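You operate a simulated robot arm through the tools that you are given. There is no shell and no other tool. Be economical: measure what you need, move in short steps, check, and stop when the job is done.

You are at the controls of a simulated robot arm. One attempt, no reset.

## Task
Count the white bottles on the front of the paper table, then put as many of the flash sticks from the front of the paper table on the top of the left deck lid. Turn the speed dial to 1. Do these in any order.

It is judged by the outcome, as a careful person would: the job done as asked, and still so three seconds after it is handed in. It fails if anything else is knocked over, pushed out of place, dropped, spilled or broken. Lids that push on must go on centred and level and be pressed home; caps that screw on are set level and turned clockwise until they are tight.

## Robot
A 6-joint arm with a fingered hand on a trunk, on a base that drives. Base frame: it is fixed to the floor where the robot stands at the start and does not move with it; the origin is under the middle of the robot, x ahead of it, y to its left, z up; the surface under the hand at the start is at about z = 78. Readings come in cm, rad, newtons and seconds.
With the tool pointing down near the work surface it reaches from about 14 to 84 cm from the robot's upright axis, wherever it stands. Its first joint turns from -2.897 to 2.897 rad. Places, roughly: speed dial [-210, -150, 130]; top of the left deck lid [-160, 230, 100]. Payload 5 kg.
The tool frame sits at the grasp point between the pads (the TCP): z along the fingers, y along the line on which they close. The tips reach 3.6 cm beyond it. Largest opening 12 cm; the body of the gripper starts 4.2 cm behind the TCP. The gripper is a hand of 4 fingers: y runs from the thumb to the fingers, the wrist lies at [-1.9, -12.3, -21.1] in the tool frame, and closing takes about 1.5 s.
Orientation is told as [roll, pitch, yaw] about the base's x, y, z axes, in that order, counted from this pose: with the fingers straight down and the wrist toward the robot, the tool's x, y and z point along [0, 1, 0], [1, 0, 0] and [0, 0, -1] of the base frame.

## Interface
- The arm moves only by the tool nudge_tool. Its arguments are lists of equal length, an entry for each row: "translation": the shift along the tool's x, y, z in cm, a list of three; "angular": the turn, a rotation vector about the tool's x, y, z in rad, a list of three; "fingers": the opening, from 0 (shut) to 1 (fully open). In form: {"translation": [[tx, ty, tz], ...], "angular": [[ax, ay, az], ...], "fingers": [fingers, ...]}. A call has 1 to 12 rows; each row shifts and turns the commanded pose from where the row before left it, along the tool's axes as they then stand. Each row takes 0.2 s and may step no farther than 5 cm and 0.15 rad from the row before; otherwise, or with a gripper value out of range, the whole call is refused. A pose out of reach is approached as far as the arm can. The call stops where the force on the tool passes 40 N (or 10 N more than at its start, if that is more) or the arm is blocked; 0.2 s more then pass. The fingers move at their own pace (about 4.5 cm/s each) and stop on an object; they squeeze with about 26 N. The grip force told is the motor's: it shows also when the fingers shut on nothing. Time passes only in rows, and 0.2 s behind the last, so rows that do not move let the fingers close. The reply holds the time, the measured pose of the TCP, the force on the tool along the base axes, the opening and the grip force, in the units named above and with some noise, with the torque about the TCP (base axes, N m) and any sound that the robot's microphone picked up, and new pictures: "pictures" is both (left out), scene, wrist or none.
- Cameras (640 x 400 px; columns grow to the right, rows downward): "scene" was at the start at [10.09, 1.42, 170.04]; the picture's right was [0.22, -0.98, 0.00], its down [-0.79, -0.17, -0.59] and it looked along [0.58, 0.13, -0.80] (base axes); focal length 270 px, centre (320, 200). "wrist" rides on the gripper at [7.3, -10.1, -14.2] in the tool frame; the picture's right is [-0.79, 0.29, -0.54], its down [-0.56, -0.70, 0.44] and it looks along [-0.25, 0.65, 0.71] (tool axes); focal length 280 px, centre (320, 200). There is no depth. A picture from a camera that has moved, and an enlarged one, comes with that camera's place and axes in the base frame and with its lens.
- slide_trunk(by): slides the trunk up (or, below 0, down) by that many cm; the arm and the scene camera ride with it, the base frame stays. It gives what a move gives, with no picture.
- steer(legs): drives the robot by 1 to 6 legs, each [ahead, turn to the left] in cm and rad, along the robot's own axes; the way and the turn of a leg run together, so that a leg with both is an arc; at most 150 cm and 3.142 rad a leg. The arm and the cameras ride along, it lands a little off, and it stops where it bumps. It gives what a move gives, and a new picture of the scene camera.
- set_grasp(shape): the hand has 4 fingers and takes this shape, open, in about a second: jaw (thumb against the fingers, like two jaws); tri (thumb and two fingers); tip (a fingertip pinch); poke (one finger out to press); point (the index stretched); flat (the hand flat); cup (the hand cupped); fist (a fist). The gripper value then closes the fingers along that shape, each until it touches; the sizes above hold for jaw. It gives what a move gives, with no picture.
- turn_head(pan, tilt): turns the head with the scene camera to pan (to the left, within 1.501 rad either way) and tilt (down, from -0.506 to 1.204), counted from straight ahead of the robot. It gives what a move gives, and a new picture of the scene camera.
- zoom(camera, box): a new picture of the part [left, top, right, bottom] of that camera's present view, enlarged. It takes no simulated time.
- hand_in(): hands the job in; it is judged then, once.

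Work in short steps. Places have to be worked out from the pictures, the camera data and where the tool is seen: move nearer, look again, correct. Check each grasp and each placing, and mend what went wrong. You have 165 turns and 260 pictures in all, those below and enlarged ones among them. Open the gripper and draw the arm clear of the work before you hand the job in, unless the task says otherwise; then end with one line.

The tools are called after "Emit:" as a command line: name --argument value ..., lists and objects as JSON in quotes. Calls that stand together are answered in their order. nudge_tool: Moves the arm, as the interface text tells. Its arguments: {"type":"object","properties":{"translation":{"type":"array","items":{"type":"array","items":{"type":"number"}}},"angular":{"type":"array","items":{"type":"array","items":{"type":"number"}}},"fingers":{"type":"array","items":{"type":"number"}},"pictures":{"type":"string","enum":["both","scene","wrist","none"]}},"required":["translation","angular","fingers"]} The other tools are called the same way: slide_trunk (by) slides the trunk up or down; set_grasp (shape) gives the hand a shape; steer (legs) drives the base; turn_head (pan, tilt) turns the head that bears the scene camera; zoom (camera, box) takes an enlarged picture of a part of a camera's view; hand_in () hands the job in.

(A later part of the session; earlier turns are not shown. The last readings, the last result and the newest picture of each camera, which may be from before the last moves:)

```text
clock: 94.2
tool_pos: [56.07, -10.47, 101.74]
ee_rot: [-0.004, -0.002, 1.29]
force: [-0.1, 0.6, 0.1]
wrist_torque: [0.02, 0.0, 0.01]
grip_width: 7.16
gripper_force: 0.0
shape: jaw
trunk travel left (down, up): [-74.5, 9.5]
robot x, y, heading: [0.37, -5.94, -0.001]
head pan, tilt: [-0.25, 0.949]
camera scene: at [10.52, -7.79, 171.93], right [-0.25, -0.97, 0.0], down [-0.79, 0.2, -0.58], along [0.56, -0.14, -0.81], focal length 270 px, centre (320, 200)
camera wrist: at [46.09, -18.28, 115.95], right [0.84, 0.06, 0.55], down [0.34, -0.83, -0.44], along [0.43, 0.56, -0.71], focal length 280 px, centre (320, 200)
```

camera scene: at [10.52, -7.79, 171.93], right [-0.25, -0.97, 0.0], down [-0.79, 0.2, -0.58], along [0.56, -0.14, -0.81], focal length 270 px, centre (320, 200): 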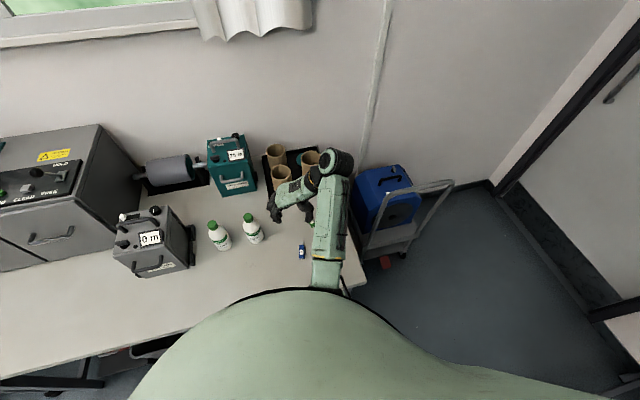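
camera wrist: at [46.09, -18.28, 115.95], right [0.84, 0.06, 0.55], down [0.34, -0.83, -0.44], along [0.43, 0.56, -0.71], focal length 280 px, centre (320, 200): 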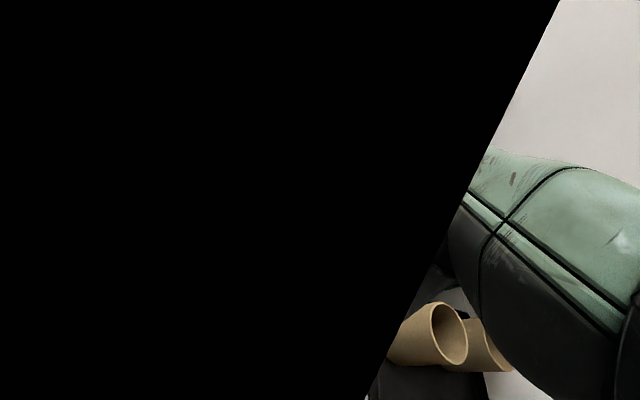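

The forearm blocks the wrist camera in this pose. I'll shift the base right by about 16 cm so the blue stick is in the same relation as the black one was; first raise and back off.

Emit:
slide_trunk --by 9

Emit:
nudge_tool --translation '[[0, 0, 0], [0, 0, 0], [0, 0, 0], [0, 0, 0], [0, 0, 0], [0, 0, 0], [0, 0, 0], [0, 0, 0], [0, 0, 0]]' --angular '[[0, 0, 0.143], [0, 0, 0.143], [0, 0, 0.143], [0, 0, 0.143], [0, 0, 0.143], [0, 0, 0.143], [0, 0, 0.143], [0, 0, 0.143], [0, 0, 0.143]]' --fingers '[0.6, 0.6, 0.6, 0.6, 0.6, 0.6, 0.6, 0.6, 0.6]' --pictures "none"

Emit:
steer --legs '[[-25, 0], [0, 0.36], [-46, 0], [0, -0.36]]'

```text
clock: 95.4
tool_pos: [56.07, -10.44, 110.86]
ee_rot: [-0.004, -0.003, 1.288]
force: [0.8, 0.1, 0.1]
wrist_torque: [0.01, 0.01, 0.0]
grip_width: 7.17
gripper_force: 0.1
shape: jaw
trunk travel left (down, up): [-83.5, 0.5]
robot x, y, heading: [0.76, -5.98, -0.003]
head pan, tilt: [-0.25, 0.949]
```

```text
clock: 97.4
tool_pos: [55.99, -10.4, 110.58]
ee_rot: [0.002, -0.003, 0.0]
force: [0.1, 0.4, 0.1]
wrist_torque: [0.03, 0.02, 0.0]
grip_width: 7.14
gripper_force: 0.1
shape: jaw
trunk travel left (down, up): [-83.5, 0.5]
robot x, y, heading: [0.8, -5.8, 0.001]
head pan, tilt: [-0.25, 0.949]
```

```text
clock: 104.5
tool_pos: [-12.41, -26.58, 110.64]
ee_rot: [0.001, -0.003, 0.014]
force: [0.3, -0.7, -1.8]
wrist_torque: [0.02, 0.01, -0.01]
grip_width: 7.16
gripper_force: 0.0
shape: jaw
trunk travel left (down, up): [-83.5, 0.5]
robot x, y, heading: [-68.04, -22.86, 0.017]
head pan, tilt: [-0.25, 0.949]
camera scene: at [-58.01, -24.58, 180.93], right [-0.23, -0.97, 0.0], down [-0.79, 0.19, -0.58], along [0.57, -0.14, -0.81], focal length 270 px, centre (320, 200)
```

scene: 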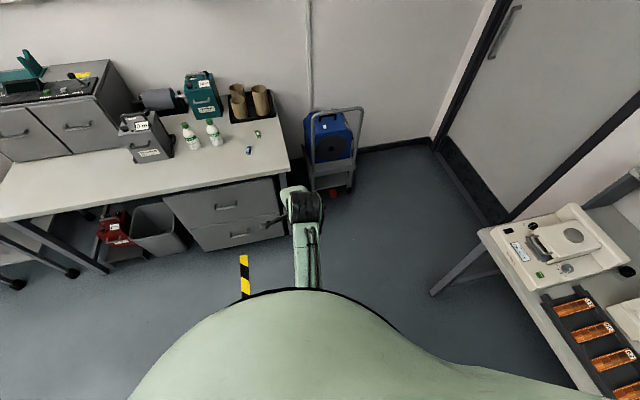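

Now at y≈-23; I drive forward 70 cm.

Emit:
steer --legs '[[70, 0]]'

Emit:
nudge_tool --translation '[[3.5, -2, 0], [3.5, -2, 0], [3.5, -2, 0]]' --angular '[[0, 0, 0], [0, 0, 0], [0, 0, 0]]' --fingers '[0.6, 0.6, 0.6]' --pictures "wrist"

```text
clock: 108.8
tool_pos: [58.15, -25.97, 110.69]
ee_rot: [0.001, -0.003, 0.01]
force: [0.8, 0.2, -0.4]
wrist_torque: [-0.01, 0.0, 0.01]
grip_width: 7.18
gripper_force: 0.0
shape: jaw
trunk travel left (down, up): [-83.5, 0.5]
robot x, y, heading: [2.69, -22.27, 0.012]
head pan, tilt: [-0.25, 0.949]
camera scene: at [12.6, -23.75, 180.93], right [-0.24, -0.97, 0.0], down [-0.79, 0.19, -0.58], along [0.57, -0.14, -0.81], focal length 270 px, centre (320, 200)
```

scene: 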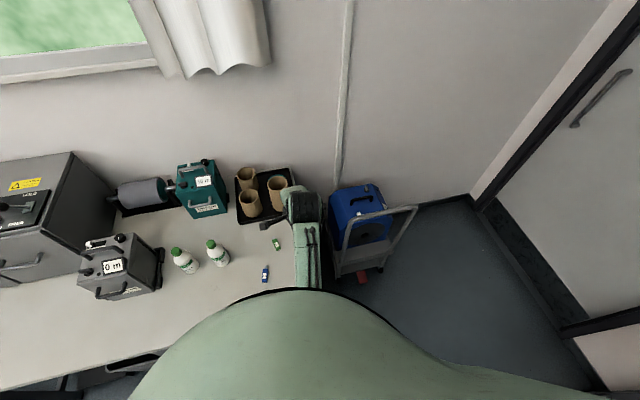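

```text
clock: 109.6
tool_pos: [52.0, -15.63, 110.73]
ee_rot: [-0.001, -0.006, 0.01]
force: [-0.5, -0.2, -0.2]
wrist_torque: [-0.01, -0.01, 0.01]
grip_width: 7.13
gripper_force: 0.1
shape: jaw
trunk travel left (down, up): [-83.5, 0.5]
robot x, y, heading: [2.74, -21.98, 0.01]
head pan, tilt: [-0.25, 0.949]
camera wrist: at [41.73, -8.62, 125.0], right [0.29, -0.79, 0.54], down [-0.69, -0.57, -0.45], along [0.66, -0.24, -0.71], focal length 280 px, centre (320, 200)
```

wrist: 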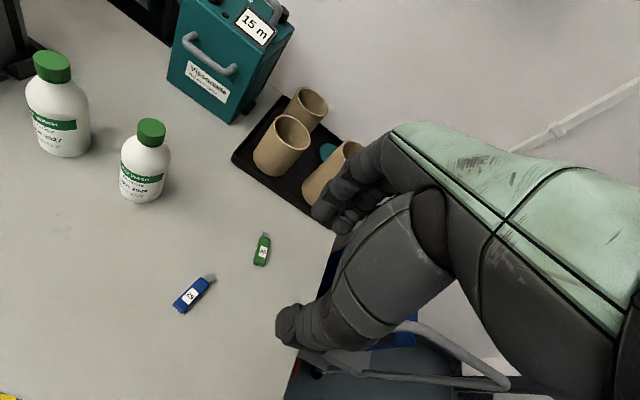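

Blue stick centre is (53.7, -11.4), axis ≈ -0.33 rad. I lower the trunk, shift over it and turn to yaw 1.24.

Emit:
slide_trunk --by -10

Emit:
nudge_tool --translation '[[2.1, 0.75, 0], [2.1, 0.75, 0], [0, 0, 0], [0, 0, 0], [0, 0, 0], [0, 0, 0], [0, 0, 0], [0, 0, 0], [0, 0, 0], [0, 0, 0], [0, 0, 0]]' --angular '[[0, 0, 0], [0, 0, 0], [0, 0, -0.137], [0, 0, -0.137], [0, 0, -0.137], [0, 0, -0.137], [0, 0, -0.137], [0, 0, -0.137], [0, 0, -0.137], [0, 0, -0.137], [0, 0, -0.137]]' --fingers '[0.6, 0.6, 0.6, 0.6, 0.6, 0.6, 0.6, 0.6, 0.6, 0.6, 0.6]' --pictures "wrist"

```text
clock: 110.9
tool_pos: [52.11, -15.7, 100.76]
ee_rot: [0.001, -0.004, 0.01]
force: [-0.8, -0.1, 0.4]
wrist_torque: [0.03, -0.04, 0.02]
grip_width: 7.17
gripper_force: 0.0
shape: jaw
trunk travel left (down, up): [-73.5, 10.5]
robot x, y, heading: [3.18, -21.62, 0.011]
head pan, tilt: [-0.25, 0.949]
```

```text
clock: 113.3
tool_pos: [53.55, -11.56, 100.59]
ee_rot: [-0.001, -0.004, 1.245]
force: [0.0, -0.9, 0.2]
wrist_torque: [0.0, 0.0, 0.02]
grip_width: 7.15
gripper_force: 0.0
shape: jaw
trunk travel left (down, up): [-73.5, 10.5]
robot x, y, heading: [2.83, -21.73, 0.01]
head pan, tilt: [-0.25, 0.949]
camera wrist: at [43.35, -18.87, 114.95], right [0.84, 0.02, 0.55], down [0.31, -0.84, -0.44], along [0.45, 0.54, -0.71], focal length 280 px, centre (320, 200)
```

wrist: 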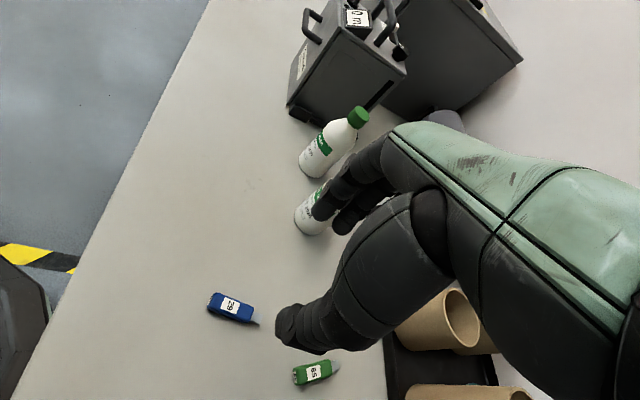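

Blue confirmed at (53.8, -11.5), right under the hand; green stick and bottles are clear. I descend to z≈85.

Emit:
nudge_tool --translation '[[0, 0, 3], [0, 0, 3], [0, 0, 3], [0, 0, 3], [0, 0, 2], [0, 0, 1.4], [0, 0, 0]]' --angular '[[0, 0, 0], [0, 0, 0], [0, 0, 0], [0, 0, 0], [0, 0, 0], [0, 0, 0], [0, 0, 0]]' --fingers '[0.6, 0.6, 0.6, 0.6, 0.6, 0.6, 0.6]' --pictures "wrist"

```text
clock: 114.9
tool_pos: [53.74, -11.5, 85.37]
ee_rot: [-0.004, -0.004, 1.246]
force: [0.1, 0.7, 0.0]
wrist_torque: [-0.03, 0.0, 0.01]
grip_width: 7.13
gripper_force: 0.1
shape: jaw
trunk travel left (down, up): [-73.5, 10.5]
robot x, y, heading: [2.62, -21.82, 0.013]
head pan, tilt: [-0.25, 0.949]
camera wrist: at [43.43, -18.87, 99.61], right [0.84, 0.02, 0.55], down [0.31, -0.84, -0.44], along [0.45, 0.54, -0.71], focal length 280 px, centre (320, 200)
```

wrist: 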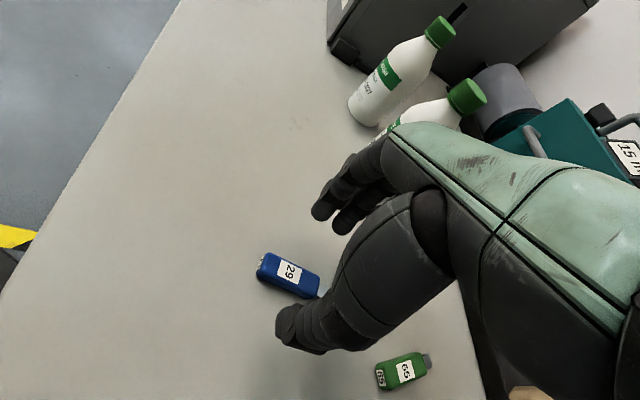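

The stick is between the fingers. I lower 3.2 cm and close.

Emit:
nudge_tool --translation '[[0, 0, 1], [0, 0, 1], [0, 0, 0.8], [0, 0, 0.4], [0, 0, 0], [0, 0, 0], [0, 0, 0], [0, 0, 0], [0, 0, 0], [0, 0, 0], [0, 0, 0]]' --angular '[[0, 0, 0], [0, 0, 0], [0, 0, 0], [0, 0, 0], [0, 0, 0], [0, 0, 0], [0, 0, 0], [0, 0, 0], [0, 0, 0], [0, 0, 0], [0, 0, 0]]' --fingers '[0.6, 0.6, 0.6, 0.6, 0.6, 0, 0, 0, 0, 0, 0]' --pictures "wrist"

```text
clock: 117.3
tool_pos: [53.62, -11.46, 82.03]
ee_rot: [-0.003, -0.003, 1.244]
force: [0.5, 1.0, 1.7]
wrist_torque: [0.0, -0.06, 0.01]
grip_width: 1.53
gripper_force: 26.1
shape: jaw
trunk travel left (down, up): [-73.5, 10.5]
robot x, y, heading: [2.74, -21.98, 0.006]
head pan, tilt: [-0.25, 0.949]
camera wrist: at [43.37, -18.76, 96.35], right [0.84, 0.02, 0.55], down [0.31, -0.84, -0.44], along [0.45, 0.54, -0.71], focal length 280 px, centre (320, 200)
```

wrist: 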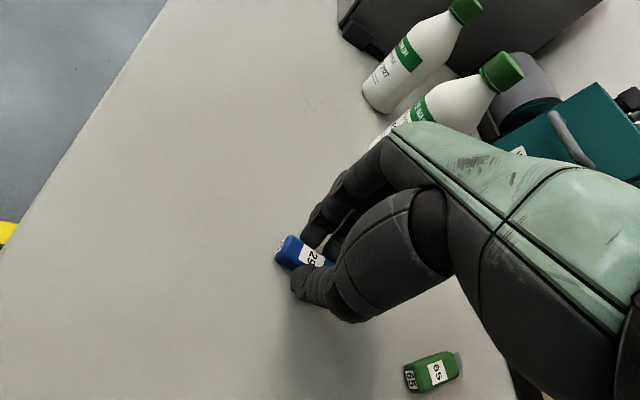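

Held (1.53 cm). I lift, raise the trunk, and square the hand up at height.

Emit:
nudge_tool --translation '[[0, 0, -2], [0, 0, -4], [0, 0, -4], [0, 0, -4], [0, 0, -4]]' --angular '[[0, 0, 0], [0, 0, 0], [0, 0, 0], [0, 0, 0], [0, 0, 0]]' --fingers '[0, 0, 0, 0, 0]' --pictures "none"

Emit:
slide_trunk --by 10

Emit:
nudge_tool --translation '[[0, 0, 0], [0, 0, 0], [0, 0, 0], [0, 0, 0], [0, 0, 0], [0, 0, 0], [0, 0, 0], [0, 0, 0], [0, 0, 0], [0, -3, -1], [0, -3, -1]]' --angular '[[0, 0, 0.137], [0, 0, 0.137], [0, 0, 0.137], [0, 0, 0.137], [0, 0, 0.137], [0, 0, 0.137], [0, 0, 0.137], [0, 0, 0.137], [0, 0, 0.137], [0, 0, 0], [0, 0, 0]]' --fingers '[0, 0, 0, 0, 0, 0, 0, 0, 0, 0, 0]' --pictures "wrist"

```text
clock: 118.5
tool_pos: [53.76, -11.45, 100.23]
ee_rot: [-0.001, -0.004, 1.245]
force: [0.3, 0.1, -0.2]
wrist_torque: [0.02, 0.03, 0.0]
grip_width: 1.58
gripper_force: 25.6
shape: jaw
trunk travel left (down, up): [-73.5, 10.5]
robot x, y, heading: [2.57, -21.76, 0.014]
head pan, tilt: [-0.25, 0.949]
```

```text
clock: 119.8
tool_pos: [53.72, -11.52, 110.21]
ee_rot: [-0.003, -0.004, 1.244]
force: [0.0, -0.6, 0.2]
wrist_torque: [0.01, -0.01, -0.02]
grip_width: 1.57
gripper_force: 26.2
shape: jaw
trunk travel left (down, up): [-83.5, 0.5]
robot x, y, heading: [2.64, -21.83, 0.01]
head pan, tilt: [-0.25, 0.949]
```

```text
clock: 122.2
tool_pos: [47.35, -11.69, 112.38]
ee_rot: [0.003, -0.006, 0.008]
force: [-1.2, 0.3, 0.0]
wrist_torque: [-0.03, 0.0, -0.01]
grip_width: 1.54
gripper_force: 26.2
shape: jaw
trunk travel left (down, up): [-83.5, 0.5]
robot x, y, heading: [2.62, -22.03, 0.011]
head pan, tilt: [-0.25, 0.949]
camera wrist: at [37.04, -4.59, 126.59], right [0.29, -0.79, 0.54], down [-0.69, -0.57, -0.45], along [0.66, -0.24, -0.71], focal length 280 px, centre (320, 200)
```

wrist: 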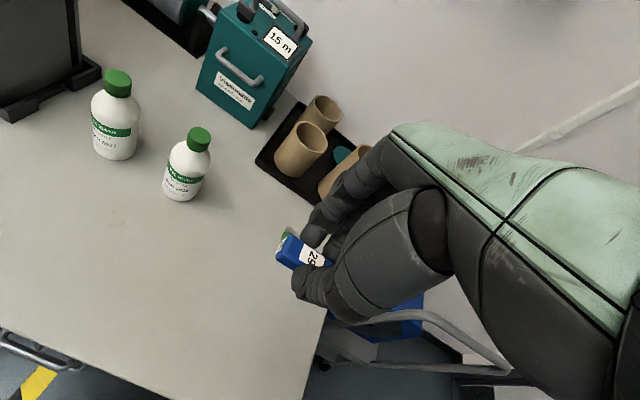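

Stick held, bottles undisturbed. I drive back to the machine.

Emit:
steer --legs '[[-72, 0], [0, 1.56], [130, 0]]'

```text
clock: 137.8
tool_pos: [-76.56, 153.98, 112.27]
ee_rot: [0.001, -0.006, 1.559]
force: [0.0, 0.2, -0.8]
wrist_torque: [0.0, -0.04, 0.02]
grip_width: 1.54
gripper_force: 26.4
shape: jaw
trunk travel left (down, up): [-83.5, 0.5]
robot x, y, heading: [-67.35, 108.58, 1.562]
head pan, tilt: [-0.25, 0.949]
camera scene: at [-65.53, 118.68, 180.93], right [0.97, -0.26, 0.0], down [-0.21, -0.79, -0.58], along [0.15, 0.56, -0.81], focal length 270 px, centre (320, 200)
```

scene: 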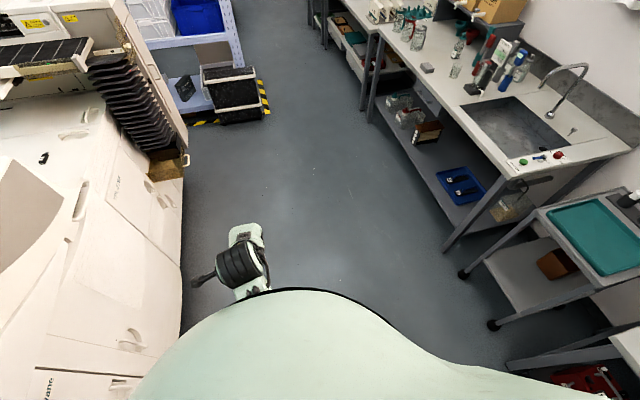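

On course; I go on to y≈228 and turn to face the lid.

Emit:
steer --legs '[[120, 0], [0, 1.55]]'

Emit:
turn_head --pan 0.0 --tilt 0.85

```text
clock: 149.0
tool_pos: [-111.17, 219.14, 112.3]
ee_rot: [0.001, -0.004, 3.13]
force: [0.2, 0.2, -0.2]
wrist_torque: [-0.02, 0.0, 0.0]
grip_width: 1.54
gripper_force: 26.2
shape: jaw
trunk travel left (down, up): [-83.5, 0.5]
robot x, y, heading: [-66.11, 228.47, 3.129]
head pan, tilt: [-0.25, 0.949]
camera scene: at [-76.18, 230.17, 180.93], right [0.26, 0.97, 0.0], down [0.79, -0.21, -0.58], along [-0.56, 0.15, -0.81], focal length 270 px, centre (320, 200)
```

scene: 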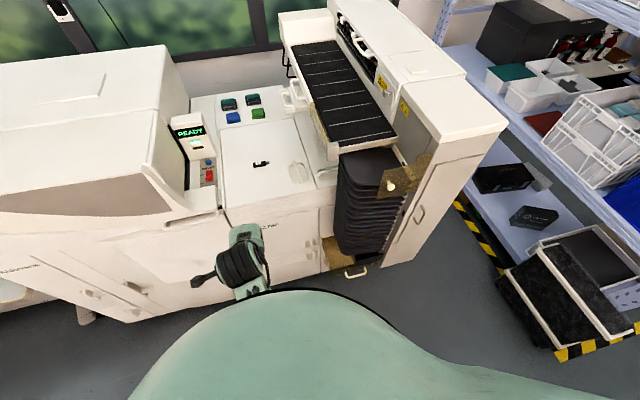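

```text
clock: 149.8
tool_pos: [-111.11, 219.24, 112.32]
ee_rot: [0.001, -0.004, 3.129]
force: [0.3, 0.3, -0.7]
wrist_torque: [-0.02, 0.01, 0.0]
grip_width: 1.53
gripper_force: 26.0
shape: jaw
trunk travel left (down, up): [-83.5, 0.5]
robot x, y, heading: [-65.86, 228.24, 3.123]
head pan, tilt: [0.0, 0.85]
camera scene: at [-76.97, 228.38, 181.68], right [0.01, 1.0, 0.0], down [0.75, -0.01, -0.66], along [-0.66, 0.01, -0.75], focal length 270 px, centre (320, 200)
```

scene: 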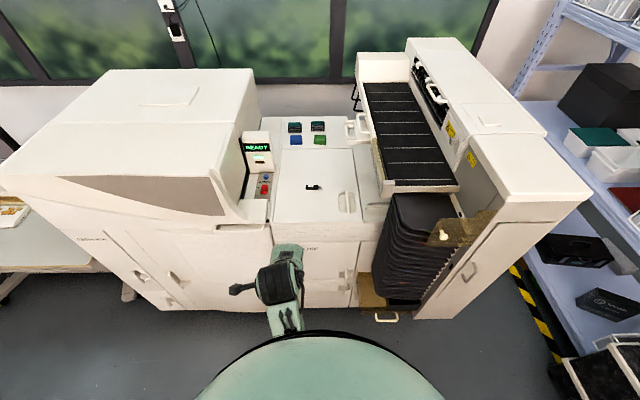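

The black stick is on the lid. I drive 19 cm forward, then move the tool to about (-148, 223).

Emit:
steer --legs '[[18, 0]]'

Emit:
nudge_tool --translation '[[-2, 0, -1], [-2, 4, -0.5], [0, 4, 0], [0, 4, 0], [0, 4, 0], [0, 2.5, 0]]' --angular '[[0, 0, 0], [0, 0, 0], [0, 0, 0], [0, 0, 0], [0, 0, 0], [0, 0, 0]]' --fingers '[0, 0, 0, 0, 0, 0]' --pictures "wrist"

```text
clock: 151.4
tool_pos: [-128.99, 219.39, 112.3]
ee_rot: [0.003, -0.006, 3.13]
force: [-0.7, -1.4, 0.5]
wrist_torque: [0.0, 0.02, 0.04]
grip_width: 1.52
gripper_force: 25.4
shape: jaw
trunk travel left (down, up): [-83.5, 0.5]
robot x, y, heading: [-83.6, 229.0, 3.13]
head pan, tilt: [0.0, 0.85]
camera scene: at [-94.74, 228.6, 181.69], right [0.01, 1.0, 0.0], down [0.75, -0.01, -0.66], along [-0.66, 0.01, -0.75], focal length 270 px, centre (320, 200)
```

scene: 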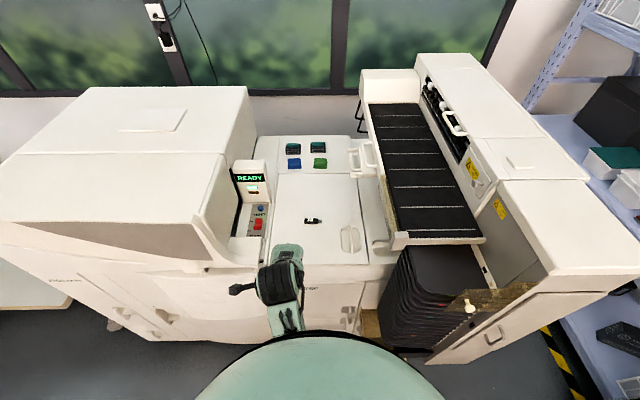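

```text
clock: 152.8
tool_pos: [-147.64, 223.44, 113.76]
ee_rot: [0.0, -0.002, 3.128]
force: [-0.2, -0.5, -0.2]
wrist_torque: [0.0, -0.03, 0.04]
grip_width: 1.54
gripper_force: 25.0
shape: jaw
trunk travel left (down, up): [-83.5, 0.5]
robot x, y, heading: [-83.75, 228.94, 3.128]
head pan, tilt: [0.0, 0.85]
camera wrist: at [-137.6, 215.95, 127.95], right [-0.28, 0.79, 0.54], down [0.71, 0.55, -0.45], along [-0.65, 0.26, -0.71], focal length 280 px, centre (320, 200)
```

wrist: 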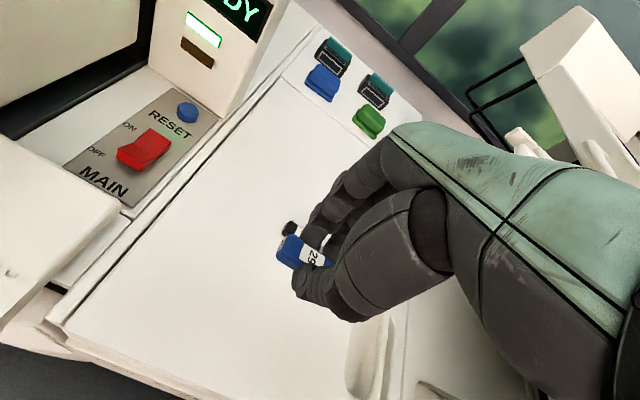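

I'm over a free spot in front of the black stick. I lower to about z=102.8.

Emit:
nudge_tool --translation '[[0, 0, 3], [0, 0, 3], [0, 0, 2.5], [0, 0, 1.5], [0, 0, 0.8], [0, 0, 0]]' --angular '[[0, 0, 0], [0, 0, 0], [0, 0, 0], [0, 0, 0], [0, 0, 0], [0, 0, 0]]' --fingers '[0, 0, 0, 0, 0, 0]' --pictures "wrist"

```text
clock: 154.2
tool_pos: [-147.43, 223.58, 102.98]
ee_rot: [0.001, -0.003, 3.13]
force: [-0.3, -0.3, -0.2]
wrist_torque: [0.02, -0.05, -0.02]
grip_width: 1.56
gripper_force: 25.8
shape: jaw
trunk travel left (down, up): [-83.5, 0.5]
robot x, y, heading: [-84.1, 228.77, 3.127]
head pan, tilt: [0.0, 0.85]
camera wrist: at [-137.47, 216.12, 117.28], right [-0.28, 0.79, 0.54], down [0.71, 0.55, -0.45], along [-0.65, 0.26, -0.71], focal length 280 px, centre (320, 200)
```

wrist: 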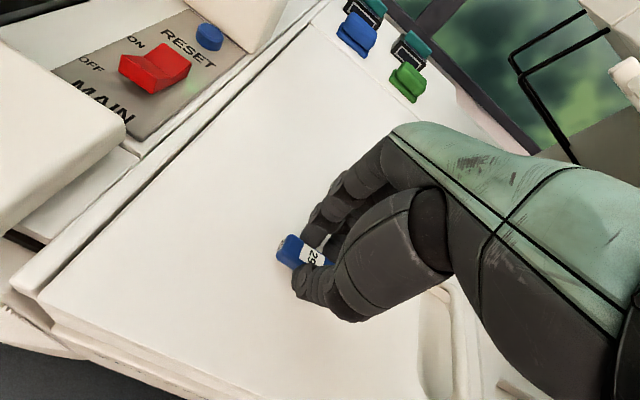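

Last few millimetres in small steps.

Emit:
nudge_tool --translation '[[0, 0, 0.3], [0, 0, 0.3], [0, 0, 0.2], [0, 0, 0.2], [0, 0, 0]]' --angular '[[0, 0, 0], [0, 0, 0], [0, 0, 0], [0, 0, 0], [0, 0, 0]]' --fingers '[0, 0, 0, 0, 0]' --pictures "none"

```text
clock: 155.4
tool_pos: [-147.53, 223.66, 102.16]
ee_rot: [0.002, -0.005, 3.129]
force: [-1.1, 0.0, 4.7]
wrist_torque: [0.14, 0.09, 0.01]
grip_width: 1.56
gripper_force: 26.2
shape: jaw
trunk travel left (down, up): [-83.5, 0.5]
robot x, y, heading: [-83.93, 228.24, 3.127]
head pan, tilt: [0.0, 0.85]
```

Light contact. I release with a small opening and lift straight up.

Emit:
nudge_tool --translation '[[0, 0, 0], [0, 0, 0], [0, 0, 0], [0, 0, 0], [0, 0, -1], [0, 0, -2], [0, 0, -4], [0, 0, -4]]' --angular '[[0, 0, 0], [0, 0, 0], [0, 0, 0], [0, 0, 0], [0, 0, 0], [0, 0, 0], [0, 0, 0], [0, 0, 0]]' --fingers '[0.2, 0.3, 0.35, 0.35, 0.35, 0.35, 0.35, 0.35]' --pictures "wrist"

```text
clock: 157.2
tool_pos: [-147.59, 223.67, 112.92]
ee_rot: [0.0, -0.004, 3.129]
force: [-0.2, -1.0, 0.5]
wrist_torque: [0.02, 0.01, 0.0]
grip_width: 4.17
gripper_force: 0.0
shape: jaw
trunk travel left (down, up): [-83.5, 0.5]
robot x, y, heading: [-83.94, 228.89, 3.126]
head pan, tilt: [0.0, 0.85]
camera wrist: at [-137.6, 216.11, 127.3], right [-0.28, 0.79, 0.54], down [0.71, 0.55, -0.45], along [-0.65, 0.26, -0.71], focal length 280 px, centre (320, 200)
```

wrist: 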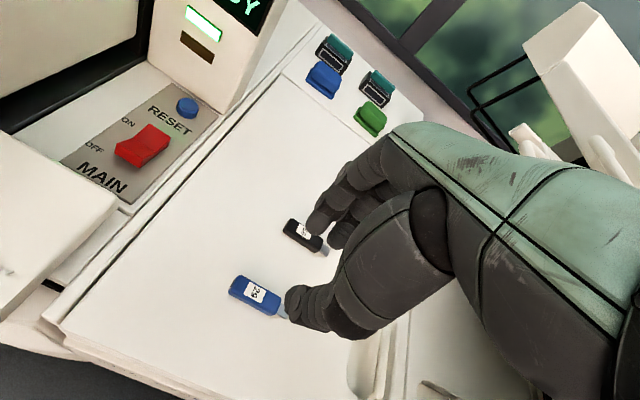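

Both sticks (56 and 29) lie flat on the left deck lid. I retract and drive toward the speed dial.

Emit:
nudge_tool --translation '[[0, -4, -1], [0, -4, 0], [0, -4, 0], [0, -4, 0], [0, -3, 0]]' --angular '[[0, 0, 0], [0, 0, 0], [0, 0, 0], [0, 0, 0], [0, 0, 0]]' --fingers '[0.35, 0.35, 0.35, 0.35, 0.35]' --pictures "none"

Emit:
steer --legs '[[-22, 0], [0, 1.571], [150, 0], [60, 0]]'

Emit:
turn_head --pan -0.6 --tilt 0.4

```text
clock: 158.4
tool_pos: [-128.28, 223.49, 113.99]
ee_rot: [0.003, -0.008, 3.129]
force: [-0.3, 0.4, -0.2]
wrist_torque: [-0.02, 0.02, 0.03]
grip_width: 4.16
gripper_force: 0.1
shape: jaw
trunk travel left (down, up): [-83.5, 0.5]
robot x, y, heading: [-83.8, 229.03, 3.129]
head pan, tilt: [0.0, 0.85]
```

```text
clock: 175.9
tool_pos: [-57.98, -29.28, 113.98]
ee_rot: [0.003, -0.003, -1.573]
force: [-0.2, 0.3, -0.8]
wrist_torque: [-0.01, 0.03, 0.02]
grip_width: 4.19
gripper_force: 0.1
shape: jaw
trunk travel left (down, up): [-83.5, 0.5]
robot x, y, heading: [-63.43, 15.24, -1.574]
head pan, tilt: [0.0, 0.85]
camera scene: at [-63.75, 4.19, 181.68], right [-1.0, 0.0, 0.0], down [0.0, 0.75, -0.66], along [0.0, -0.66, -0.75], focal length 270 px, centre (320, 200)
```

scene: 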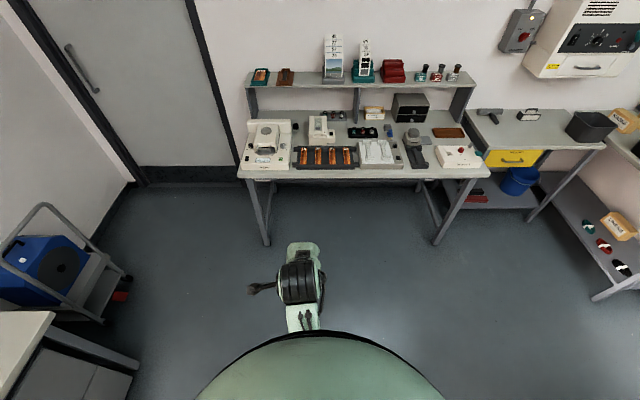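

```text
clock: 176.9
tool_pos: [-58.09, -29.28, 113.9]
ee_rot: [0.002, -0.003, -1.572]
force: [0.8, -0.3, 0.6]
wrist_torque: [-0.01, -0.02, -0.02]
grip_width: 4.15
gripper_force: 0.1
shape: jaw
trunk travel left (down, up): [-83.5, 0.5]
robot x, y, heading: [-63.61, 15.36, -1.578]
head pan, tilt: [-0.6, 0.4]
camera scene: at [-68.97, 4.35, 185.59], right [-0.82, 0.57, 0.0], down [0.22, 0.32, -0.92], along [-0.52, -0.76, -0.39], focal length 270 px, centre (320, 200)
```

scene: 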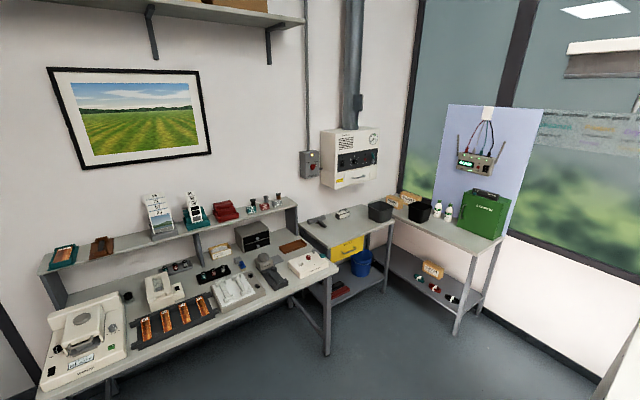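

The wall-mounted white box carries the dials. I zoom in.

Emit:
zoom --camera "scene" --box '[290, 110, 410, 210]'

```text
4.00 times, centred on (350, 160) of scene
camera zoom: at [-68.97, 4.35, 185.59], right [-0.82, 0.57, 0.0], down [0.22, 0.32, -0.92], along [-0.52, -0.76, -0.39], focal length 1080 px, centre (200, 360)
```

zoom: 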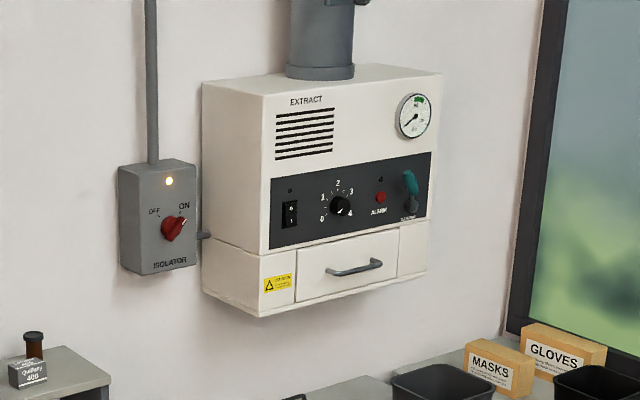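

The dial (0–4) is at about (-209.5, -150, 130). I approach diagonally over the open floor.

Emit:
steer --legs '[[0, -1.0], [100, 0]]'

Emit:
turn_head --pan 0.2 --tilt 0.5

```text
clock: 185.6
tool_pos: [-182.14, -66.29, 113.92]
ee_rot: [0.001, -0.004, -2.585]
force: [0.0, -0.2, 0.3]
wrist_torque: [-0.01, 0.01, 0.0]
grip_width: 4.2
gripper_force: 0.0
shape: jaw
trunk travel left (down, up): [-83.5, 0.5]
robot x, y, heading: [-147.63, -37.95, -2.588]
head pan, tilt: [-0.6, 0.4]
camera scene: at [-159.34, -39.43, 185.59], right [0.04, 1.0, 0.0], down [0.39, -0.02, -0.92], along [-0.92, 0.04, -0.39], focal length 270 px, centre (320, 200)
```

scene: 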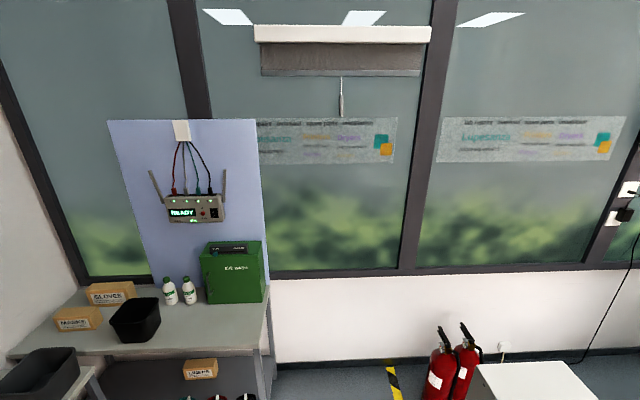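

```text
clock: 186.7
tool_pos: [-182.09, -66.32, 114.0]
ee_rot: [0.003, -0.004, -2.585]
force: [0.6, 0.0, 0.0]
wrist_torque: [0.0, 0.01, 0.03]
grip_width: 4.13
gripper_force: 0.1
shape: jaw
trunk travel left (down, up): [-83.5, 0.5]
robot x, y, heading: [-147.1, -38.3, -2.586]
head pan, tilt: [0.201, 0.499]
camera scene: at [-156.73, -46.09, 184.68], right [-0.69, 0.73, 0.0], down [0.35, 0.33, -0.88], along [-0.64, -0.6, -0.48], focal length 270 px, centre (320, 200)
```

scene: 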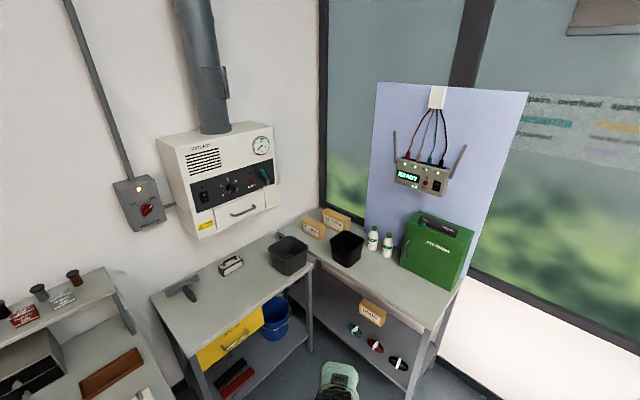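

The dial box hangs over the small counter (front edge ≈ y -129). I retract the arm somewhat and drive to about (-200, -82) facing it.

Emit:
nudge_tool --translation '[[0, -4, 0], [0, -4, 0], [0, -4, 0]]' --angular '[[0, 0, 0], [0, 0, 0], [0, 0, 0]]' --fingers '[0.35, 0.35, 0.35]' --pictures "none"

Emit:
steer --legs '[[0, 0.17], [66, 0], [0, 0.845]]'

Emit:
turn_head --pan -0.1 --tilt 0.5

```text
clock: 187.6
tool_pos: [-179.26, -69.12, 115.64]
ee_rot: [0.048, -0.179, -2.6]
force: [0.1, -3.0, 5.5]
wrist_torque: [0.32, 0.0, -0.04]
grip_width: 4.19
gripper_force: 0.1
shape: jaw
out of reach, approached as far as the arm can: row 1, 2, 3
trunk travel left (down, up): [-83.5, 0.5]
robot x, y, heading: [-147.24, -38.22, -2.585]
head pan, tilt: [0.201, 0.499]
stopped in row 3: the arm was blocked; the commanded pose is now the measured one
```

```text
clock: 194.9
tool_pos: [-188.22, -125.62, 115.33]
ee_rot: [0.056, -0.176, -1.584]
force: [0.0, 0.0, -0.2]
wrist_torque: [-0.02, 0.0, -0.03]
grip_width: 4.19
gripper_force: 0.0
shape: jaw
trunk travel left (down, up): [-83.5, 0.5]
robot x, y, heading: [-197.18, -82.42, -1.563]
head pan, tilt: [0.201, 0.499]
camera scene: at [-195.21, -94.65, 184.66], right [-0.98, -0.2, 0.0], down [-0.1, 0.47, -0.88], along [0.18, -0.86, -0.48], focal length 270 px, centre (320, 200)
```

scene: 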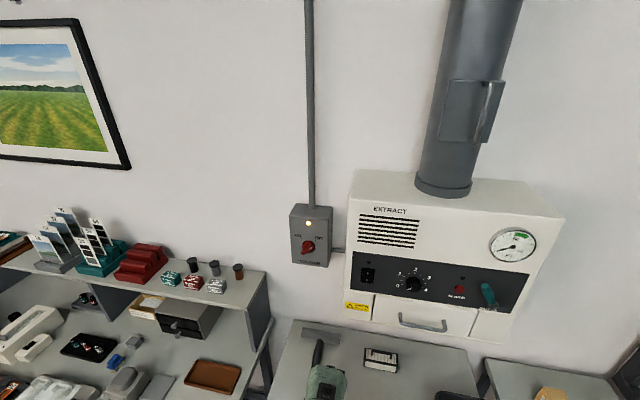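

```text
clock: 195.7
tool_pos: [-188.35, -125.67, 115.39]
ee_rot: [0.059, -0.175, -1.584]
force: [0.7, 0.5, 0.3]
wrist_torque: [0.03, 0.02, 0.0]
grip_width: 4.19
gripper_force: 0.1
shape: jaw
trunk travel left (down, up): [-83.5, 0.5]
robot x, y, heading: [-197.5, -82.27, -1.565]
head pan, tilt: [-0.099, 0.499]
camera scene: at [-197.93, -94.77, 184.64], right [-1.0, 0.09, 0.0], down [0.05, 0.48, -0.88], along [-0.08, -0.87, -0.48], focal length 270 px, centre (320, 200)
```

scene: 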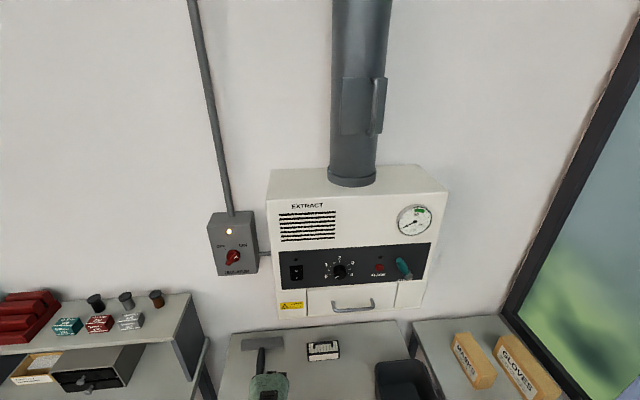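

Emit:
zoom --camera "scene" --box '[300, 240, 380, 290]'

```text
8.00 times, centred on (340, 265) of scene
camera zoom: at [-197.93, -94.77, 184.64], right [-1.0, 0.09, 0.0], down [0.05, 0.48, -0.88], along [-0.08, -0.87, -0.48], focal length 2160 px, centre (160, -320)
```

zoom: 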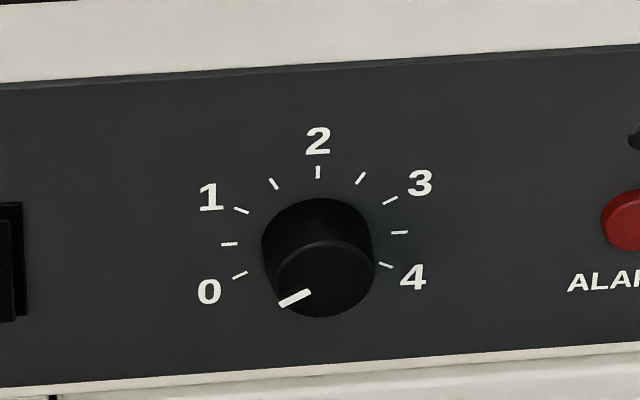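

The dial pointer is at 0; it needs a 60° clockwise turn to 1. Knob front is near (-209, -151.7, 129), about 3.6 cm wide. I swing the hand up to point horizontally at the panel, stopping well short.

Emit:
nudge_tool --translation '[[-2, 1.34, -1.21], [-2, 1.5, -0.99], [-2, 1.64, -0.76], [-2, 1.73, -0.5], [-2, 1.79, -0.24], [-2, 1.8, 0.03], [-2, 1.78, 0.3], [-2, 1.71, 0.56], [-2, 1.61, 0.81], [-2, 1.5, 1.0]]' --angular '[[-0.149, 0, 0], [-0.149, 0, 0], [-0.149, 0, 0], [-0.149, 0, 0], [-0.149, 0, 0], [-0.149, 0, 0], [-0.149, 0, 0], [-0.149, 0, 0], [-0.149, 0, 0], [-0.055, 0, 0]]' --fingers '[0.6, 0.6, 0.6, 0.6, 0.6, 0.6, 0.6, 0.6, 0.6, 0.6]' --pictures "both"

```text
clock: 196.5
tool_pos: [-193.3, -133.75, 125.16]
ee_rot: [0.082, -0.716, -1.614]
force: [-0.1, -0.1, -0.5]
wrist_torque: [0.02, -0.04, 0.0]
grip_width: 7.2
gripper_force: 0.1
shape: jaw
trunk travel left (down, up): [-83.5, 0.5]
robot x, y, heading: [-196.96, -82.24, -1.564]
head pan, tilt: [-0.099, 0.499]
stopped in row 3: the arm was blocked; the commanded pose is now the measured one
camera scene: at [-197.92, -94.62, 184.68], right [-1.0, 0.09, 0.0], down [0.05, 0.48, -0.88], along [-0.08, -0.87, -0.48], focal length 270 px, centre (320, 200)
camera wrist: at [-186.63, -116.76, 129.71], right [-0.83, 0.13, 0.55], down [-0.51, 0.23, -0.83], along [-0.23, -0.96, -0.12], focal length 280 px, centre (320, 200)
```

scene: 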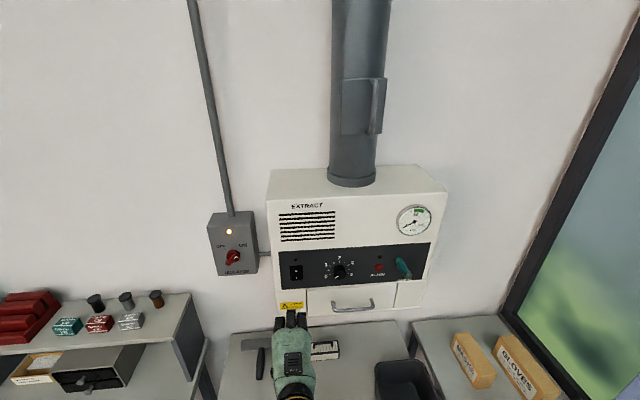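
wrist: 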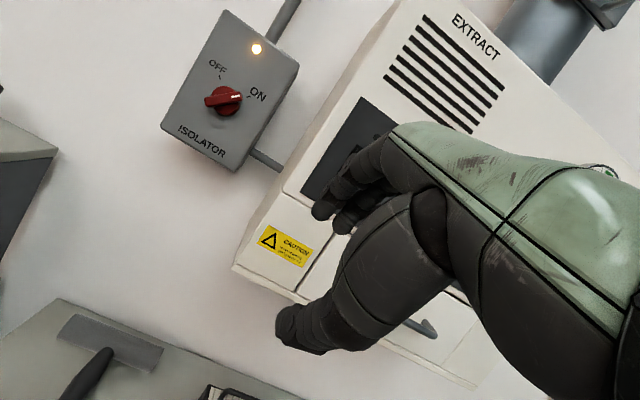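

The arm stalled partway but is fine; I continue more slowly.

Emit:
nudge_tool --translation '[[-1, 0.78, -0.09], [-1, 0.78, 0], [-1, 0.78, 0.06], [-1, 0.77, 0.13], [-1, 0.75, 0.2], [-1, 0.73, 0.28], [-1, 0.7, 0.34], [-1, 0.66, 0.41], [-1, 0.62, 0.48]]' --angular '[[-0.095, 0, 0], [-0.095, 0, 0], [-0.095, 0, 0], [-0.095, 0, 0], [-0.095, 0, 0], [-0.095, 0, 0], [-0.095, 0, 0], [-0.095, 0, 0], [-0.095, 0, 0]]' --fingers '[0.6, 0.6, 0.6, 0.6, 0.6, 0.6, 0.6, 0.6, 0.6]' --pictures "both"

```text
clock: 198.7
tool_pos: [-199.53, -138.9, 126.81]
ee_rot: [-0.946, -1.338, -0.643]
force: [0.5, -1.1, 0.3]
wrist_torque: [-0.01, -0.03, 0.01]
grip_width: 7.2
gripper_force: 0.1
shape: jaw
out of reach, approached as far as the arm can: row 6, 7
trunk travel left (down, up): [-83.5, 0.5]
robot x, y, heading: [-197.24, -81.96, -1.565]
head pan, tilt: [-0.099, 0.499]
stopped in row 9: the arm was blocked; the commanded pose is now the measured one
camera scene: at [-197.95, -94.48, 184.69], right [-1.0, 0.09, 0.0], down [0.05, 0.48, -0.88], along [-0.08, -0.87, -0.48], focal length 270 px, centre (320, 200)
camera wrist: at [-193.87, -123.55, 117.55], right [-0.71, 0.5, 0.5], down [-0.69, -0.34, -0.64], along [-0.15, -0.8, 0.59], focal length 280 px, centre (320, 200)
```

scene: 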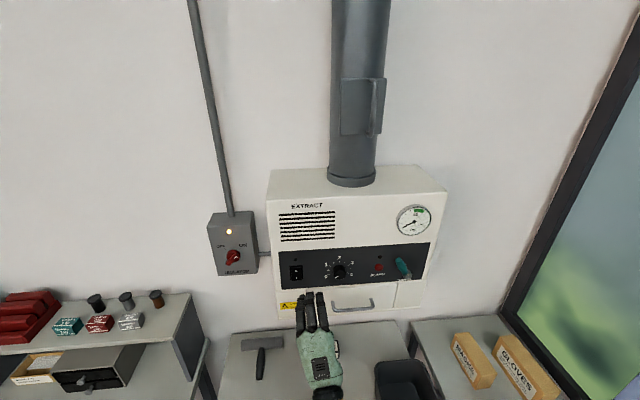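
wrist: 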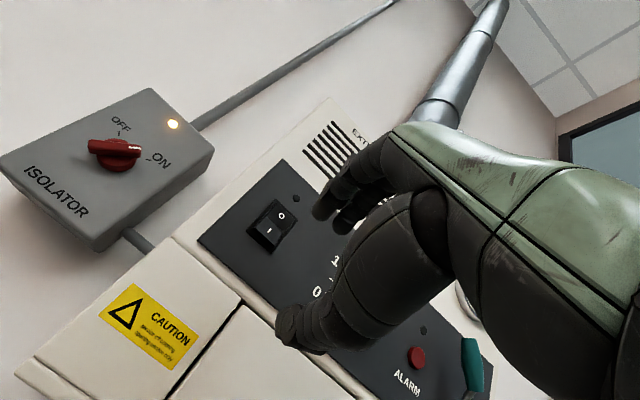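

The hand is nearly horizontal (about 8° nose-down). I correct that and shift right to line up with the dial, still standing off.

Emit:
nudge_tool --translation '[[-1.2, 0.1, 0], [-1.2, 0.1, 0], [-1.2, 0, 0], [-1.2, 0, 0], [-1.2, 0, 0], [-1.2, 0, 0], [-1.2, 0, 0], [-1.2, 0, 0]]' --angular '[[-0.02, 0, 0], [-0.02, 0, 0], [-0.02, 0, 0], [-0.02, 0, 0], [-0.02, 0, 0], [-0.02, 0, 0], [-0.015, 0, 0], [0, 0, 0]]' --fingers '[0.6, 0.6, 0.6, 0.6, 0.6, 0.6, 0.6, 0.6]' --pictures "both"

```text
clock: 200.5
tool_pos: [-209.01, -138.88, 128.76]
ee_rot: [-1.564, -1.382, -0.012]
force: [-0.7, 0.0, 0.1]
wrist_torque: [0.02, 0.02, -0.01]
grip_width: 7.2
gripper_force: 0.0
shape: jaw
trunk travel left (down, up): [-83.5, 0.5]
robot x, y, heading: [-196.83, -81.8, -1.568]
head pan, tilt: [-0.099, 0.499]
camera scene: at [-197.96, -94.5, 184.68], right [-1.0, 0.09, 0.0], down [0.05, 0.48, -0.88], along [-0.08, -0.87, -0.48], focal length 270 px, centre (320, 200)
camera wrist: at [-203.7, -124.69, 117.44], right [-0.72, 0.55, 0.43], down [-0.68, -0.44, -0.58], along [-0.13, -0.71, 0.69], focal length 280 px, centre (320, 200)
```

scene: 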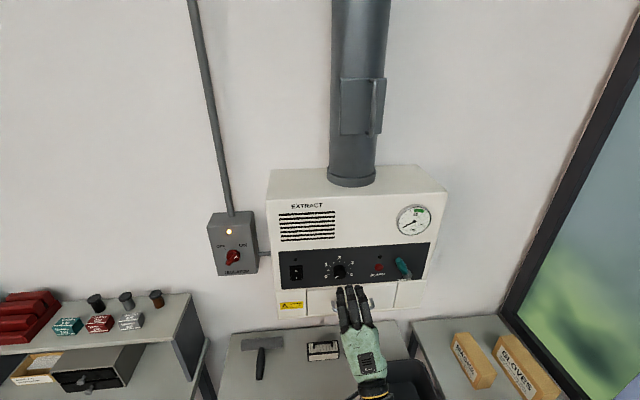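
wrist: 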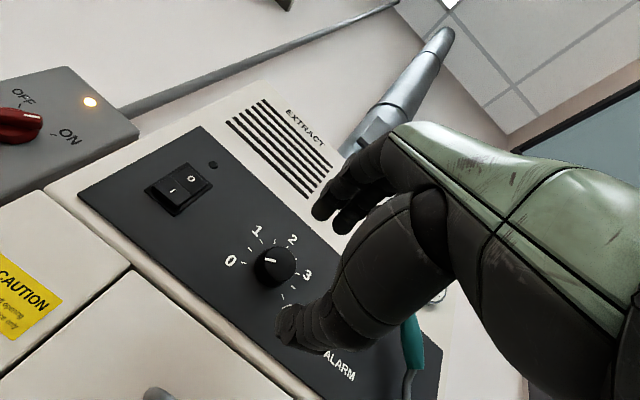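

The tool now points squarely at the panel and the wrist camera sees the dial at 0. Knob front triangulates to about (-208.5, -149.5, 130.7). I raise 1.9 cm and advance 4.5 cm.

Emit:
nudge_tool --translation '[[0.15, 1, 0], [0, 0.95, 0], [0, 0, 1.5], [0, 0, 1.5], [0, 0, 1.5]]' --angular '[[0, 0, 0], [0, 0, 0], [0, 0, 0], [0, 0, 0], [0, 0, 0]]' --fingers '[0.6, 0.6, 0.6, 0.6, 0.6]' --pictures "both"

```text
clock: 201.7
tool_pos: [-208.44, -143.47, 130.75]
ee_rot: [-1.558, -1.386, -0.019]
force: [-0.3, 0.2, -0.4]
wrist_torque: [0.0, 0.0, 0.0]
grip_width: 7.18
gripper_force: 0.1
shape: jaw
trunk travel left (down, up): [-83.5, 0.5]
robot x, y, heading: [-196.68, -82.35, -1.569]
head pan, tilt: [-0.099, 0.499]
camera scene: at [-197.93, -94.55, 184.67], right [-1.0, 0.09, 0.0], down [0.05, 0.48, -0.88], along [-0.08, -0.87, -0.48], focal length 270 px, centre (320, 200)
camera wrist: at [-203.08, -129.32, 119.51], right [-0.72, 0.54, 0.43], down [-0.68, -0.44, -0.58], along [-0.13, -0.72, 0.69], focal length 280 px, centre (320, 200)
```

scene: 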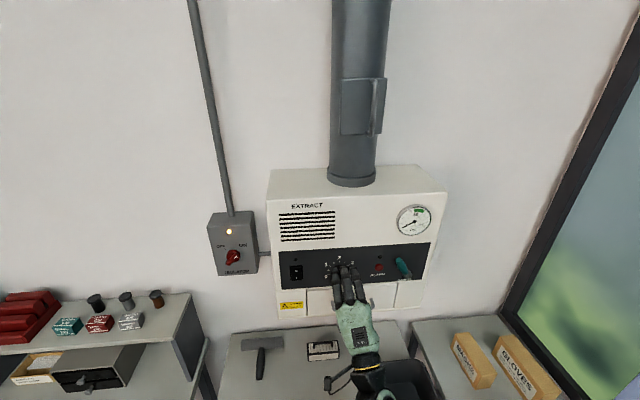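
wrist: 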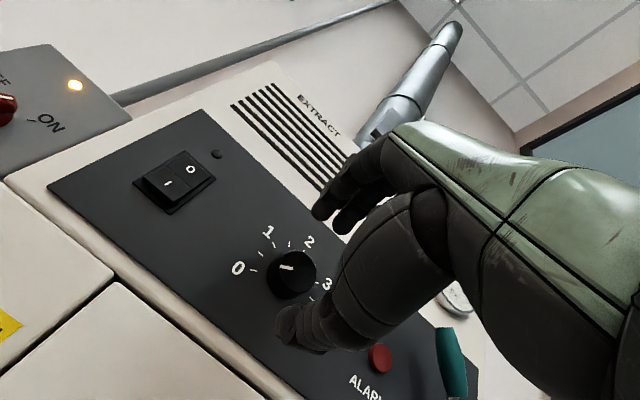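

The tool axis runs through the knob; its front is ~2.4 cm beyond the fingertips. I advance 3.5 cm in small steps so the tips straddle it.

Emit:
nudge_tool --translation '[[0.15, 0.2, 0.8], [0, 0, 0.8], [0, 0, 0.7], [0, 0, 0.6], [0, 0, 0.6], [0, 0, 0]]' --angular '[[0, 0, 0], [0, 0, 0], [0, 0, 0], [0, 0, 0], [0, 0, 0], [0, 0, 0]]' --fingers '[0.6, 0.6, 0.6, 0.6, 0.6, 0.6]' --pictures "both"

```text
clock: 203.1
tool_pos: [-208.23, -146.96, 130.8]
ee_rot: [-1.567, -1.381, -0.01]
force: [0.9, 0.0, -0.2]
wrist_torque: [0.0, -0.02, 0.01]
grip_width: 7.19
gripper_force: 0.0
shape: jaw
trunk travel left (down, up): [-83.5, 0.5]
robot x, y, heading: [-196.6, -81.97, -1.567]
head pan, tilt: [-0.099, 0.499]
camera scene: at [-197.9, -94.45, 184.68], right [-1.0, 0.09, 0.0], down [0.05, 0.48, -0.88], along [-0.08, -0.87, -0.48], focal length 270 px, centre (320, 200)
camera wrist: at [-202.93, -132.79, 119.68], right [-0.72, 0.55, 0.43], down [-0.68, -0.44, -0.58], along [-0.13, -0.71, 0.69], focal length 280 px, centre (320, 200)
```

scene: 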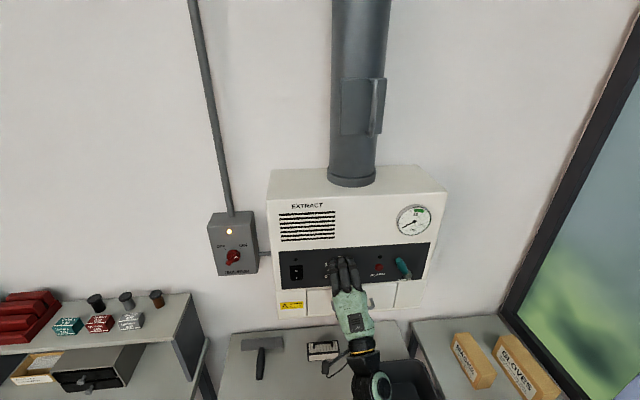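
wrist: 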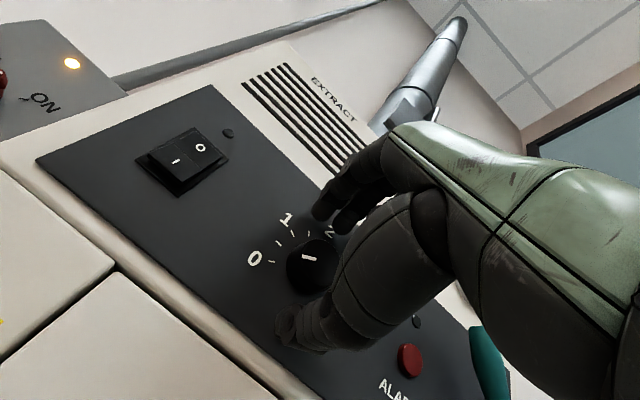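

The knob front is about at the fingertips; I advance another ~1.2 cm carefully.

Emit:
nudge_tool --translation '[[0, 0, 0.4], [0, 0, 0.4], [0, 0, 0.3], [0, 0, 0]]' --angular '[[0, 0, 0], [0, 0, 0], [0, 0, 0], [0, 0, 0]]' --fingers '[0.6, 0.6, 0.6, 0.6]' --pictures "wrist"

```text
clock: 204.1
tool_pos: [-208.13, -147.55, 131.12]
ee_rot: [-1.592, -1.382, 0.015]
force: [1.3, 28.0, -2.9]
wrist_torque: [-0.09, 0.04, 0.35]
grip_width: 7.07
gripper_force: 0.1
shape: jaw
trunk travel left (down, up): [-83.5, 0.5]
robot x, y, heading: [-196.74, -82.3, -1.569]
head pan, tilt: [-0.099, 0.499]
camera wrist: at [-202.95, -133.35, 119.77], right [-0.72, 0.55, 0.43], down [-0.68, -0.44, -0.58], along [-0.13, -0.71, 0.69], focal length 280 px, centre (320, 200)
```

wrist: 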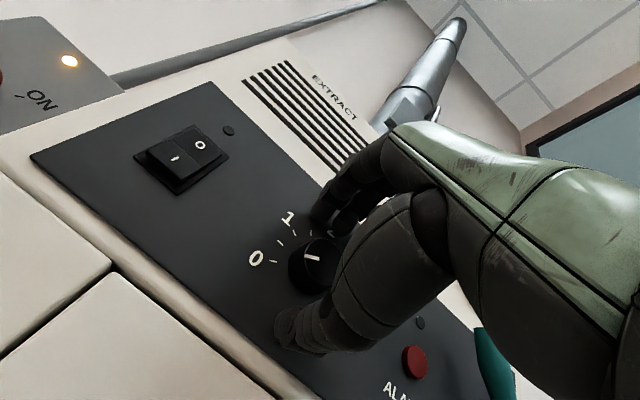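

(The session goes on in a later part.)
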